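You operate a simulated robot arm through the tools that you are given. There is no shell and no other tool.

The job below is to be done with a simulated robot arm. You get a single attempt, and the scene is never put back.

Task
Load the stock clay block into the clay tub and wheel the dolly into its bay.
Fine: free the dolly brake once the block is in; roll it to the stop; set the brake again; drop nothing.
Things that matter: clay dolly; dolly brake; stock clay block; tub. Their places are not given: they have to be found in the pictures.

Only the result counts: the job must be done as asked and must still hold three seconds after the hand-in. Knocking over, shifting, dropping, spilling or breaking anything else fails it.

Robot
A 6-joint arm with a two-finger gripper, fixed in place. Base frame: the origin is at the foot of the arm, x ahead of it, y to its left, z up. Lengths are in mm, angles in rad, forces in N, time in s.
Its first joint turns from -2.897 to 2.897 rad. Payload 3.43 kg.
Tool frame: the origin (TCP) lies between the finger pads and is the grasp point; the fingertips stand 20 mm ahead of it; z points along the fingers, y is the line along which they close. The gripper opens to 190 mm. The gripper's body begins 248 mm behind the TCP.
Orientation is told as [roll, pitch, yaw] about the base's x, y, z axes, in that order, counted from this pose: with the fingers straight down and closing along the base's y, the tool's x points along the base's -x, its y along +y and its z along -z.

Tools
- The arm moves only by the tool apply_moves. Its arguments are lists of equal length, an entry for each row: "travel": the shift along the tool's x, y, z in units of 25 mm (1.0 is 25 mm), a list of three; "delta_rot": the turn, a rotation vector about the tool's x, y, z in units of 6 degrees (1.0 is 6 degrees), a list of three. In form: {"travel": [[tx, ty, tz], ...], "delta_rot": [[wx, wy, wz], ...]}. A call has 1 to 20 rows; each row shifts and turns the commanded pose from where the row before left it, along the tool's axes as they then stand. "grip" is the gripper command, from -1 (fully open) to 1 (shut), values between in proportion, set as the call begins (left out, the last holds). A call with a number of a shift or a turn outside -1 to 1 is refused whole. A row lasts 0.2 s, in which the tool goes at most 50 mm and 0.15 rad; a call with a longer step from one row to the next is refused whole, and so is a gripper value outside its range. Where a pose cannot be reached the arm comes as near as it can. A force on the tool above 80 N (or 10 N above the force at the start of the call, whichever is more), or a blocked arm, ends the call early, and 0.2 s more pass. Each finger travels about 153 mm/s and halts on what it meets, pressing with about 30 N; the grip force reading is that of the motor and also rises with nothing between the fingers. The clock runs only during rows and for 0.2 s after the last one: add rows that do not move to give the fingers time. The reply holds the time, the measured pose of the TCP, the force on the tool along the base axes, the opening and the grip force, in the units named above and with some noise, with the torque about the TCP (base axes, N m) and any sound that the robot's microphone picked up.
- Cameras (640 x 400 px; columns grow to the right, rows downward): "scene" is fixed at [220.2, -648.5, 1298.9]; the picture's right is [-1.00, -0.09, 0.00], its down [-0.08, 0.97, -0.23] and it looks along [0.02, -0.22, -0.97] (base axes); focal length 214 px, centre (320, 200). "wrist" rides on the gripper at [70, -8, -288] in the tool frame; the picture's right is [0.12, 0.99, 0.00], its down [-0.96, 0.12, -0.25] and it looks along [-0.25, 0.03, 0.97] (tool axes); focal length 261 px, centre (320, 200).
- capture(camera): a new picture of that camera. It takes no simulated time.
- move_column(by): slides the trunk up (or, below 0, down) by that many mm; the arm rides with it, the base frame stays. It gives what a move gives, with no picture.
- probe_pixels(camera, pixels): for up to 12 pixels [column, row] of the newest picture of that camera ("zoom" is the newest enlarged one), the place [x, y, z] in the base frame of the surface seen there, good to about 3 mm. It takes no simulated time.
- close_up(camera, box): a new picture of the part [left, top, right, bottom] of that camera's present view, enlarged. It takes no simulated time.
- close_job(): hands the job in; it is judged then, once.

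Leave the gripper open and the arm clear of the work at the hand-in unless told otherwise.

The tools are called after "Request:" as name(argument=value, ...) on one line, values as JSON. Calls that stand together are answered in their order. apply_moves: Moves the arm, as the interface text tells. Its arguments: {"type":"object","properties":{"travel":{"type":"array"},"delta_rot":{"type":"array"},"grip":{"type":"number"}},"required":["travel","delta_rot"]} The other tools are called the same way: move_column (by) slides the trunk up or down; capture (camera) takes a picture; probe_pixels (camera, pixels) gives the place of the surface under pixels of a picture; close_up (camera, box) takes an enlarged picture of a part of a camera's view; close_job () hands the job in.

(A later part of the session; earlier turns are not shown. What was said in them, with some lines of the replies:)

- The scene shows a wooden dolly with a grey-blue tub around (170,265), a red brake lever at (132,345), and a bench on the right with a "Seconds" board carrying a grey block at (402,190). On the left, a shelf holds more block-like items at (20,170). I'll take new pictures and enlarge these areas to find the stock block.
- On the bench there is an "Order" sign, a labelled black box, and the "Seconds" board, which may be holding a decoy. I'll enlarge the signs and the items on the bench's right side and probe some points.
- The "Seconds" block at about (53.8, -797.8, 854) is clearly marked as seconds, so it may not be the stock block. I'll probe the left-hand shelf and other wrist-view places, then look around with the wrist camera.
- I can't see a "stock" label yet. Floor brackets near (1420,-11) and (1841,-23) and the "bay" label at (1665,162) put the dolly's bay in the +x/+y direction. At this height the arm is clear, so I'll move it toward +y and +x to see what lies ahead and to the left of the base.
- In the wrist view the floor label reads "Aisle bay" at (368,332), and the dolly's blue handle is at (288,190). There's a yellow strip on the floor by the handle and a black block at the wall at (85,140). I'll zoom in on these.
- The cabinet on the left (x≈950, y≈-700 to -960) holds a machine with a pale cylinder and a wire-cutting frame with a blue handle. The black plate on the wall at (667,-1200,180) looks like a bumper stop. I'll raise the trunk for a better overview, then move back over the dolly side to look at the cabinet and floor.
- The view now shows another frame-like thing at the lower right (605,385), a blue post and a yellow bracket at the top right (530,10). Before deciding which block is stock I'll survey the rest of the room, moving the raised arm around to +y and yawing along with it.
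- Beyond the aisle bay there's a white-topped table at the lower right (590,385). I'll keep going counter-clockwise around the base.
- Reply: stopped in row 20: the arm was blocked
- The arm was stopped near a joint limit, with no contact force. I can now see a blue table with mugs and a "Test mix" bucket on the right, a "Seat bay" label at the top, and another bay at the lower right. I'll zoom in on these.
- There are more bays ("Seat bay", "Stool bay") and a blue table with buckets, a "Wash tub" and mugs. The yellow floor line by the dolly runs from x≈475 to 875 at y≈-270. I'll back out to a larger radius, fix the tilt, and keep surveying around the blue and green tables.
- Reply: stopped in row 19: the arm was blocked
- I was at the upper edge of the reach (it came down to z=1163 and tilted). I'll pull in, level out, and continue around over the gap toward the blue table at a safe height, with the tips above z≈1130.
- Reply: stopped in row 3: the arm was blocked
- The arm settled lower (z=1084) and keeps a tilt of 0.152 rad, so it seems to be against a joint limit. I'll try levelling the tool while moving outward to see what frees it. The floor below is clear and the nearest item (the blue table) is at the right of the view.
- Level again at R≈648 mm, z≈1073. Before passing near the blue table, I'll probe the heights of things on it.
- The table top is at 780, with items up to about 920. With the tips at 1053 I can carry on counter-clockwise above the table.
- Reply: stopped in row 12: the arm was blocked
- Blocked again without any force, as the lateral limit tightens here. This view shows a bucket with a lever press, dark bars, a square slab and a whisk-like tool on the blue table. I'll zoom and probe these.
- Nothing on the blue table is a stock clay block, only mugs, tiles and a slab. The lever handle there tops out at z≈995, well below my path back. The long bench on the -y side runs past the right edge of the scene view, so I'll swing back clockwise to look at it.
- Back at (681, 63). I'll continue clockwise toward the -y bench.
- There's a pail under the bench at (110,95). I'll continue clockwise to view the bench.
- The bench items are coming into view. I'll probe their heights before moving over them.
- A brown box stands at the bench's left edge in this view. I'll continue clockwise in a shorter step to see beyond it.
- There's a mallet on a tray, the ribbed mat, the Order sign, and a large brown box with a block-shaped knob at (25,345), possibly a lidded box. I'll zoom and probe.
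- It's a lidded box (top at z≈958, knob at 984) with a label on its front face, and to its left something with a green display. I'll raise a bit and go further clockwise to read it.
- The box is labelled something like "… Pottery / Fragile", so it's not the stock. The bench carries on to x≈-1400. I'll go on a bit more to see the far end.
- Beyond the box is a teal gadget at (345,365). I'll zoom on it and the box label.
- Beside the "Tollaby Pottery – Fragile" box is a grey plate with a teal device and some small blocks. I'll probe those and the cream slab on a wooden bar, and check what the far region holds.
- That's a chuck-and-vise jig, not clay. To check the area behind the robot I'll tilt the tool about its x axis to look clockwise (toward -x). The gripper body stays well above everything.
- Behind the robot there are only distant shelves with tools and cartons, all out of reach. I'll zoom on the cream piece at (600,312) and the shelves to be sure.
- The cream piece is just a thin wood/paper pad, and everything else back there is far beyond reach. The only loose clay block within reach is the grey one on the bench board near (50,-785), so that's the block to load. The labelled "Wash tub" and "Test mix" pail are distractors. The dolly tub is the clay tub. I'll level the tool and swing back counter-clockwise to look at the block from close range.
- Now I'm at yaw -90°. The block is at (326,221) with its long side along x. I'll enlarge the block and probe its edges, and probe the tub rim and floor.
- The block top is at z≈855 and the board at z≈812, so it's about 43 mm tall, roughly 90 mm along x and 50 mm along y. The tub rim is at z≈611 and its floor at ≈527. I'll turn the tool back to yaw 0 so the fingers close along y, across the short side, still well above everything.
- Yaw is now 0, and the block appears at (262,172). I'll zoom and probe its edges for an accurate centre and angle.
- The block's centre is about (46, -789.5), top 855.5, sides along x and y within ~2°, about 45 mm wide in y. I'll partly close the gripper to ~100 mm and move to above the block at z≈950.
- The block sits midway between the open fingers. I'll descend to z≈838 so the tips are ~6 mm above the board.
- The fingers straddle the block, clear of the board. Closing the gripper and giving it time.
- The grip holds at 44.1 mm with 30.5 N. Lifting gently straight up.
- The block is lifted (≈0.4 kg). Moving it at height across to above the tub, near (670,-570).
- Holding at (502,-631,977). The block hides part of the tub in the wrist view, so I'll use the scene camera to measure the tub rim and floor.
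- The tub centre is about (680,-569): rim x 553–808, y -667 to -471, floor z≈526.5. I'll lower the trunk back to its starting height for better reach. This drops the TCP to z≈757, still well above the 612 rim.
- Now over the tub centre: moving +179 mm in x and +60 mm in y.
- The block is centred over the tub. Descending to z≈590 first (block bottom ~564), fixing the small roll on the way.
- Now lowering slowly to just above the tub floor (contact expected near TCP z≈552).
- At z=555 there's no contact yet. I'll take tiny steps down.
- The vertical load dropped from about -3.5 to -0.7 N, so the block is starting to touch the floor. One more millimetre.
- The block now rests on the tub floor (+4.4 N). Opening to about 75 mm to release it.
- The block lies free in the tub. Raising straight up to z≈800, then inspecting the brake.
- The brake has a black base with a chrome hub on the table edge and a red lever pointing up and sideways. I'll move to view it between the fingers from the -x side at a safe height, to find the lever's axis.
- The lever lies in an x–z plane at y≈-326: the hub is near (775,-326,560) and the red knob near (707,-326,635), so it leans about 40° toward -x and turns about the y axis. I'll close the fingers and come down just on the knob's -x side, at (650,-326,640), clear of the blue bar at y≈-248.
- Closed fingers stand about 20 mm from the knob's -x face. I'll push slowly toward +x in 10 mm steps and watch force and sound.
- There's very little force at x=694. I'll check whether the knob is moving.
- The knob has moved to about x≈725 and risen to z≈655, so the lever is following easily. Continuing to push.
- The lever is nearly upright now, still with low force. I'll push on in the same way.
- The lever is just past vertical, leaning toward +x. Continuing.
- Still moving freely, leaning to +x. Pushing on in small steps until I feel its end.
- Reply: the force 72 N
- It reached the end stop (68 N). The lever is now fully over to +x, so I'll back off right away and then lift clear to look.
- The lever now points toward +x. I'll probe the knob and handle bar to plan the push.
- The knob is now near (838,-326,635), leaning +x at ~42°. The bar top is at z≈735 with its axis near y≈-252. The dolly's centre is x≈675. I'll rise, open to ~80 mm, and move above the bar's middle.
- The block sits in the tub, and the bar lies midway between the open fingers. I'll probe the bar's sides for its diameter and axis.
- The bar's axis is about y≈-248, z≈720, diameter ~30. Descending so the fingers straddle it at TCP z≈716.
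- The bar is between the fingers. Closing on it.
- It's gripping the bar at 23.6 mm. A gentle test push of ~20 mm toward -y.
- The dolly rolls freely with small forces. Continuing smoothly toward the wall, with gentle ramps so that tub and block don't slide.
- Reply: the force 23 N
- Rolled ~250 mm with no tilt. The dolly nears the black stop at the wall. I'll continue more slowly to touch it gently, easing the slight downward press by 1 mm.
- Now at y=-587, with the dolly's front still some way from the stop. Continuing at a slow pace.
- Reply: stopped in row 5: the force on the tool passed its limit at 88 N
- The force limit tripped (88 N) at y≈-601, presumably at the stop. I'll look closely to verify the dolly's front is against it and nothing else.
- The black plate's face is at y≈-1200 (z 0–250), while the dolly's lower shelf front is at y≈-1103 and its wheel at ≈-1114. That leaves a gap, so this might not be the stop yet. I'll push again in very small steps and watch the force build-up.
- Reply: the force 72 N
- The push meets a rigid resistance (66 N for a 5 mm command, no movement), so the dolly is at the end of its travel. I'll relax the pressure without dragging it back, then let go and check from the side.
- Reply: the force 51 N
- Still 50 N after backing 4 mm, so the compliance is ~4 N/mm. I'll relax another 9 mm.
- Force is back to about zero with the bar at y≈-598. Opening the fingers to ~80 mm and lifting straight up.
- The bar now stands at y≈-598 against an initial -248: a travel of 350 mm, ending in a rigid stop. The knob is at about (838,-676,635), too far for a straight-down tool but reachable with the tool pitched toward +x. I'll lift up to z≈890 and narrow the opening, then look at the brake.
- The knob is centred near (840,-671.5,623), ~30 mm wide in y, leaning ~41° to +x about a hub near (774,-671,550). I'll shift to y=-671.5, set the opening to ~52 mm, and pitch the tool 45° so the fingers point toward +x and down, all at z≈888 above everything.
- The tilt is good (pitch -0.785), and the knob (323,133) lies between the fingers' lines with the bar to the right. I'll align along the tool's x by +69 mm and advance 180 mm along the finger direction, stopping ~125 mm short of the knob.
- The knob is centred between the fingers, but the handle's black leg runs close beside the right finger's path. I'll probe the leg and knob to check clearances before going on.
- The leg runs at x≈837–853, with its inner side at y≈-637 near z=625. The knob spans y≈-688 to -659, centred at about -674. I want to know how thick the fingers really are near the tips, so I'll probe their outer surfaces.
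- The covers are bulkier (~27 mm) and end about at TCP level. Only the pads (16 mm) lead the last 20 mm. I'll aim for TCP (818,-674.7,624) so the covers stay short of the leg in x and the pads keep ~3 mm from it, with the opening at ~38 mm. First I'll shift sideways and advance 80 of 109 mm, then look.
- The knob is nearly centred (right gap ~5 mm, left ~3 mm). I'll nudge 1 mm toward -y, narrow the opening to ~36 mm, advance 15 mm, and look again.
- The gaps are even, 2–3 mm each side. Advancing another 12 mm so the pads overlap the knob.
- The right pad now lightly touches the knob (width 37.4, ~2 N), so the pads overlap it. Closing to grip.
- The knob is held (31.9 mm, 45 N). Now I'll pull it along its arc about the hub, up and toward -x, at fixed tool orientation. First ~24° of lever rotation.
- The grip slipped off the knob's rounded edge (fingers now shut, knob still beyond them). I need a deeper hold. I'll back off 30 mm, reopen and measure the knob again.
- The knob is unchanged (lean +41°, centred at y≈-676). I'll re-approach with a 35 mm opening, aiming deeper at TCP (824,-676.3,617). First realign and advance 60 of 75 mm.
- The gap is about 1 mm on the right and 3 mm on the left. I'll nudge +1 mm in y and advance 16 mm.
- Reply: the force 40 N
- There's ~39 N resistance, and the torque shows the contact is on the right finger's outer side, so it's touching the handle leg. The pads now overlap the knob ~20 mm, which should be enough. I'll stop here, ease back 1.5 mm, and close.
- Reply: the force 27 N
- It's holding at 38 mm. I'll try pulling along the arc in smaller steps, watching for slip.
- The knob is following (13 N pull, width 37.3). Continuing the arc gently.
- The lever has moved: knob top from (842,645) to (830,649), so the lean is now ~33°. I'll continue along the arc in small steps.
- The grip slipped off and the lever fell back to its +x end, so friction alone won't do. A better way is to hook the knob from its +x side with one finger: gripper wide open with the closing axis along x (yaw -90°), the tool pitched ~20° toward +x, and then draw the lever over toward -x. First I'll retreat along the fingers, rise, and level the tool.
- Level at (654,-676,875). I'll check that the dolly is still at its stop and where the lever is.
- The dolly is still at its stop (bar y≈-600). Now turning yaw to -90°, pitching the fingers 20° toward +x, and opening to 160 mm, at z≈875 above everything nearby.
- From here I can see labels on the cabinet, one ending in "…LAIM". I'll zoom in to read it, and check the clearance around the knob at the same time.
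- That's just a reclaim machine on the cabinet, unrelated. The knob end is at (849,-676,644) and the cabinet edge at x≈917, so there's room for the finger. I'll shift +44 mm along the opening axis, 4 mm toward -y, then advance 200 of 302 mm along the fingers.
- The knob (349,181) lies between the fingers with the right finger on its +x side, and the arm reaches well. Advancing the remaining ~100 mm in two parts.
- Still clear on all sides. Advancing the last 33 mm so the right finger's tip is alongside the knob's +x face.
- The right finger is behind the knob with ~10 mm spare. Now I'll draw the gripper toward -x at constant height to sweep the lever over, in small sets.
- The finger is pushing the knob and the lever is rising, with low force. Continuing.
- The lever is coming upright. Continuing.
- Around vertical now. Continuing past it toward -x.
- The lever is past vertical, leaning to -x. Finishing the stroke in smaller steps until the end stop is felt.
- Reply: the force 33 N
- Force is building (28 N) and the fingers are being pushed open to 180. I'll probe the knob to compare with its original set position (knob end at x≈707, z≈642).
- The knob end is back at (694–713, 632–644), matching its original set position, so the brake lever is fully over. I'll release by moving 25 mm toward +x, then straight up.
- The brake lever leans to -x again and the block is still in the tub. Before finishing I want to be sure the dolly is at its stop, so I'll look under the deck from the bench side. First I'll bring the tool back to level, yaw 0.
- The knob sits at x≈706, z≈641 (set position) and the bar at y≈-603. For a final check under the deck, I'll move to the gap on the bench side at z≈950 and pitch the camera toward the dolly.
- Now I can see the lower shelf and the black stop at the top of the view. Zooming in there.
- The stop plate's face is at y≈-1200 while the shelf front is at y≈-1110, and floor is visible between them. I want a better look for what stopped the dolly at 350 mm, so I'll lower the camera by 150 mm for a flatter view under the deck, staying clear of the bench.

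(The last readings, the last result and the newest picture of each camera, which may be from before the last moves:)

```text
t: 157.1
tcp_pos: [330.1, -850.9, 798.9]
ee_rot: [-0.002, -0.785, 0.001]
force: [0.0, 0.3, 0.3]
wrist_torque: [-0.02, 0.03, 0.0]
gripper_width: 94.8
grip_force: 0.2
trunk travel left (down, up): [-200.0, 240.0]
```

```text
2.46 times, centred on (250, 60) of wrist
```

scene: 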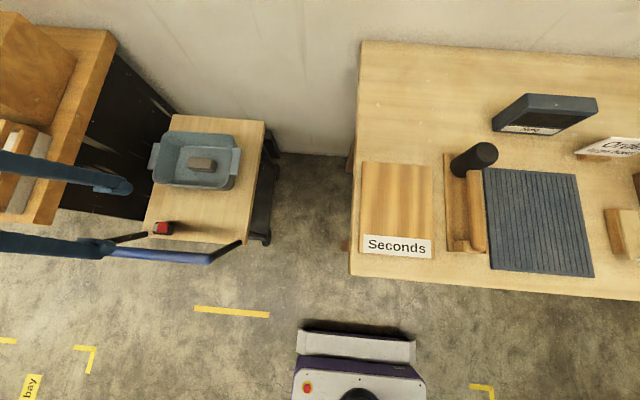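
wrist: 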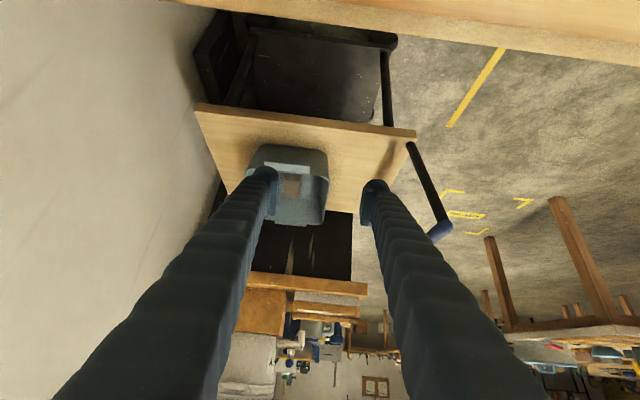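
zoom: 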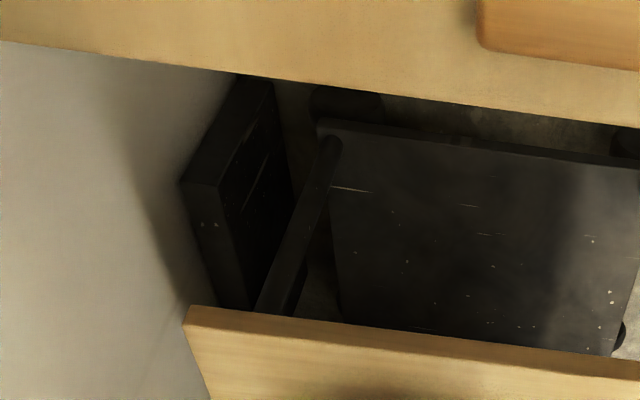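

The bench edge crops the top. I'll advance ~140 mm along the viewing direction, keeping the fingertips outside the deck edge (x<460), to see the front-right wheel area.

Request:
apply_moves(travel=[[0, 0, 0.9], [0, 0, 0.9], [0, 0, 0.9], [0, 0, 0.9], [0, 0, 0.9]], delta_rot=[[0, 0, 0], [0, 0, 0], [0, 0, 0], [0, 0, 0], [0, 0, 0]])

Request:
capture(camera="wrist")

Request:
close_up(camera="wrist", box=[60, 0, 360, 160])

```text
t: 158.3
tcp_pos: [410.4, -850.9, 720.7]
ee_rot: [-0.002, -0.785, 0.003]
force: [0.5, -0.1, 0.6]
wrist_torque: [-0.01, 0.05, -0.03]
gripper_width: 95.0
grip_force: 0.0
trunk travel left (down, up): [-200.0, 240.0]
```

```text
taken
```

wrist: 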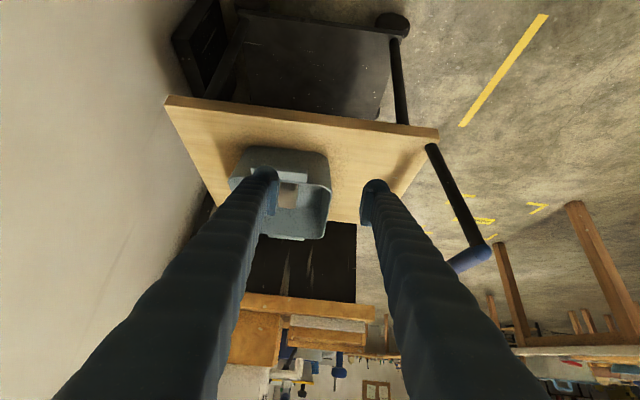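

```text
2.13 times, centred on (210, 80) of wrist
```

zoom: 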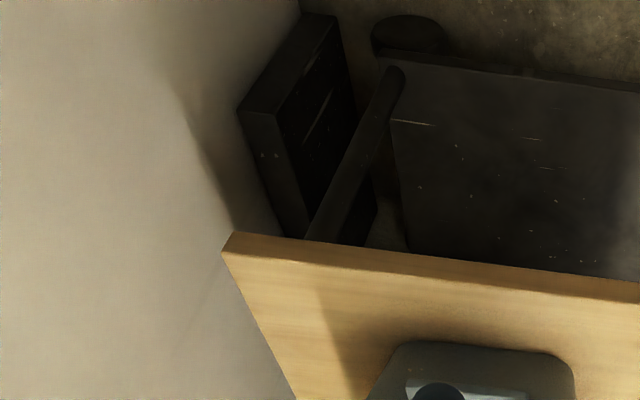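

Request:
probe_pixels(camera="zoom", pixels=[[360, 210], [350, 235], [388, 215], [390, 240], [370, 165], [365, 115], [330, 120], [300, 200], [345, 60], [410, 30], [375, 200], [400, 235]])

```text
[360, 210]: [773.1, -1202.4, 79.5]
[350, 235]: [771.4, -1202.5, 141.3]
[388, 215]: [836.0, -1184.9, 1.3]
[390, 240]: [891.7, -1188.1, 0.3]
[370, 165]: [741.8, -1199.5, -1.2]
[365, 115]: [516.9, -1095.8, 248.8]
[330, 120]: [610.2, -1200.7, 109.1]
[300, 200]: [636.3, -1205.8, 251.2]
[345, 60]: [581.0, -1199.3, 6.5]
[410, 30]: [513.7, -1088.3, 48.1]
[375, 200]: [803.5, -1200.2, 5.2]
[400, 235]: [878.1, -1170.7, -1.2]
```

The floor is clear between the dolly and the plate, so the 350 mm point was a rigid end of travel and nothing was caught. I'll compare the dolly's present position with the moment it was pressed hard against the stop, using the same scene close-up.

Request:
close_up(camera="scene", box=[140, 90, 300, 260])

Request:
close_up(camera="scene", box=[240, 110, 300, 170])

```text
2.35 times, centred on (220, 175) of scene
```

zoom: 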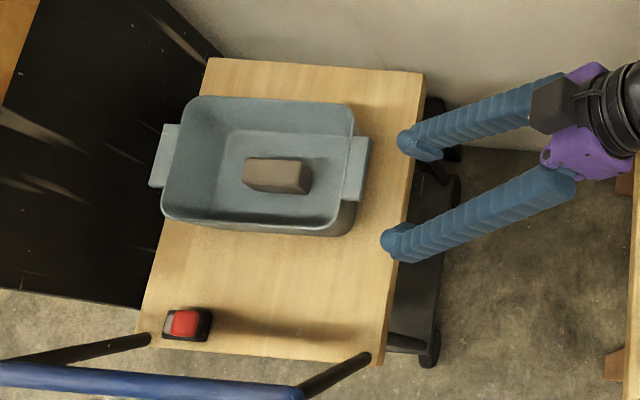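

```text
6.67 times, centred on (270, 140) of scene
```

zoom: 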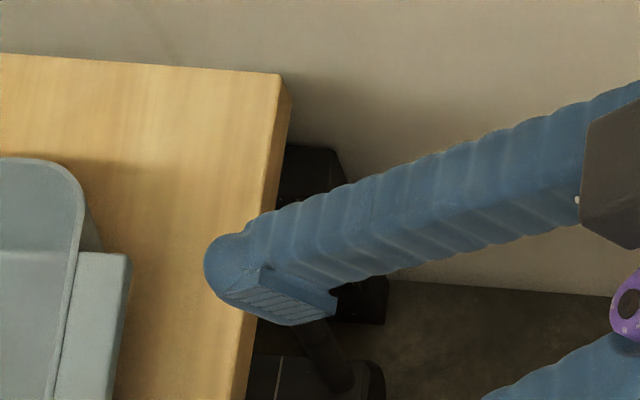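

The picture matches the pressed-against-stop state to within a fraction of a millimetre, so the dolly is at the stop, brake set, block in the tub. Now I'll retreat: back along the fingers, up, and level the tool.

Request:
apply_moves(travel=[[0, 0, -0.9], [0, 0, -0.9], [0, 0, -0.9], [0, 0, -0.9], [0, 0, -0.9], [-0.707, 0, -0.707], [-0.707, 0, -0.707], [-0.707, 0, -0.707], [-0.707, 0, -0.707], [-0.707, 0, -0.707], [-0.707, 0, -0.707]], delta_rot=[[0, 0, 0], [0, 0, 0], [0, 0, 0], [0, 0, 0], [0, 0, 0], [0, 0, 0], [0, 0, 0], [0, 0, 0], [0, 0, 0], [0, 0, 0], [0, 0, 0]])

Request:
apply_moves(travel=[[0, 0, 0], [0, 0, 0], [0, 0, 0], [0, 0, 0], [0, 0, 0], [0, 0, 0], [0, 0, 0], [0, 0, 0]], delta_rot=[[0, 0.9375, 0], [0, 0.9375, 0], [0, 0.9375, 0], [0, 0.9375, 0], [0, 0.9375, 0], [0, 0.9375, 0], [0, 0.9375, 0], [0, 0.9375, 0]])

Request:
apply_moves(travel=[[-0.3, 1, -0.3], [-0.3, 1, -0.3], [-0.3, 1, -0.3], [-0.3, 1, -0.3], [-0.3, 1, -0.3], [-0.3, 1, -0.3], [-0.3, 1, -0.3], [-0.3, 1, -0.3], [-0.3, 1, -0.3], [-0.3, 1, -0.3], [-0.3, 1, 0], [-0.3, 1, 0], [-0.3, 1, 0], [-0.3, 1, 0], [-0.3, 1, 0], [-0.3, 1, 0], [-0.3, 1, 0], [-0.3, 1, 0]], delta_rot=[[0, 0, 0], [0, 0, 0], [0, 0, 0], [0, 0, 0], [0, 0, 0], [0, 0, 0], [0, 0, 0], [0, 0, 0], [0, 0, 0], [0, 0, 0], [0, 0, 0], [0, 0, 0], [0, 0, 0], [0, 0, 0], [0, 0, 0], [0, 0, 0], [0, 0, 0], [0, 0, 0]], grip=-1)

Request:
capture(camera="wrist")

Request:
capture(camera="scene")

```text
t: 160.7
tcp_pos: [330.6, -846.8, 948.6]
ee_rot: [-0.002, -0.786, 0.002]
force: [-0.2, 0.0, -0.2]
wrist_torque: [-0.01, 0.0, -0.01]
gripper_width: 94.9
grip_force: 0.1
trunk travel left (down, up): [-200.0, 240.0]
```

```text
t: 162.5
tcp_pos: [329.0, -849.6, 947.7]
ee_rot: [-0.002, -0.002, 0.0]
force: [0.6, 0.3, -0.7]
wrist_torque: [0.01, 0.09, -0.01]
gripper_width: 94.8
grip_force: 0.2
trunk travel left (down, up): [-200.0, 240.0]
```

```text
t: 166.3
tcp_pos: [465.0, -399.1, 1022.2]
ee_rot: [0.0, 0.001, 0.001]
force: [-0.2, 0.2, -1.1]
wrist_torque: [0.02, 0.02, 0.01]
gripper_width: 190.0
grip_force: 0.0
trunk travel left (down, up): [-200.0, 240.0]
```

```text
taken
```

wrist: 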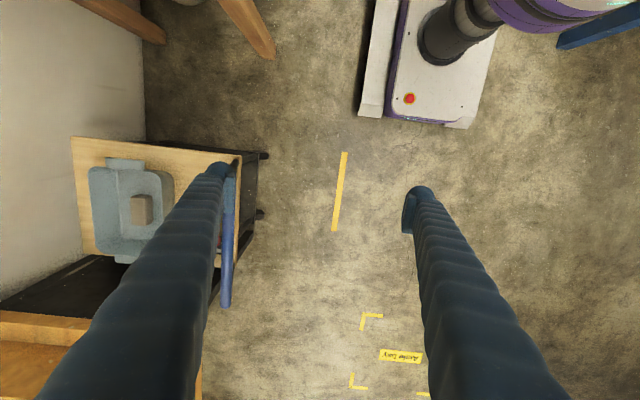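

```text
taken
```

scene: 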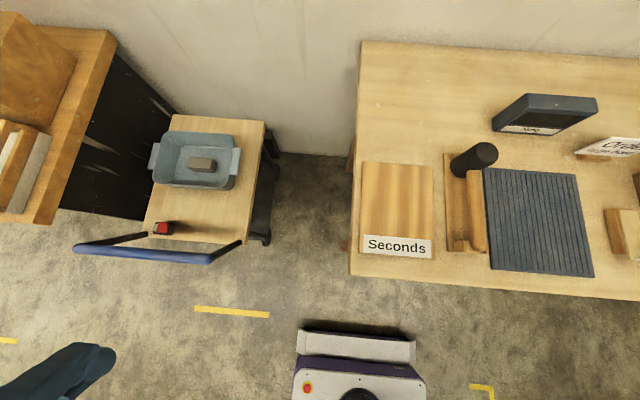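

Final state: the block is in the clay tub, the dolly is at its stop, the brake lever is back in its set position, the gripper is fully open (190 mm), and the arm is clear. Nothing else has moved in the scene picture. Handing in.

Request:
close_job()

```text
The job is handed in.
```

The clay block is in the tub, and the dolly is rolled in against the wall with its brake set again. Nothing was dropped or knocked over. I handed the job in with the gripper open and the arm clear.

- **Block:** no block was labelled "stock". I used the grey one on the "Seconds" board because it was the only loose clay block within reach. If that board held a reject, this is the wrong block.
- **Brake and dolly:** I freed the brake after the block was in, by pushing the red lever over. The dolly then rolled about 350 mm and came up hard against something rigid. I took that as the stop, but the dolly's lower shelf still sits about 90 mm short of the black plate on the wall. I saw nothing in the way where the camera could look, though the front-right wheel was hidden.
- **Resetting the brake:** gripping the lever slipped off twice. On the third try I hooked it from behind with one finger and swung it over. It is back in its original set position, but I did not pull on the dolly to test the brake. The dolly did not move while I worked the lever.
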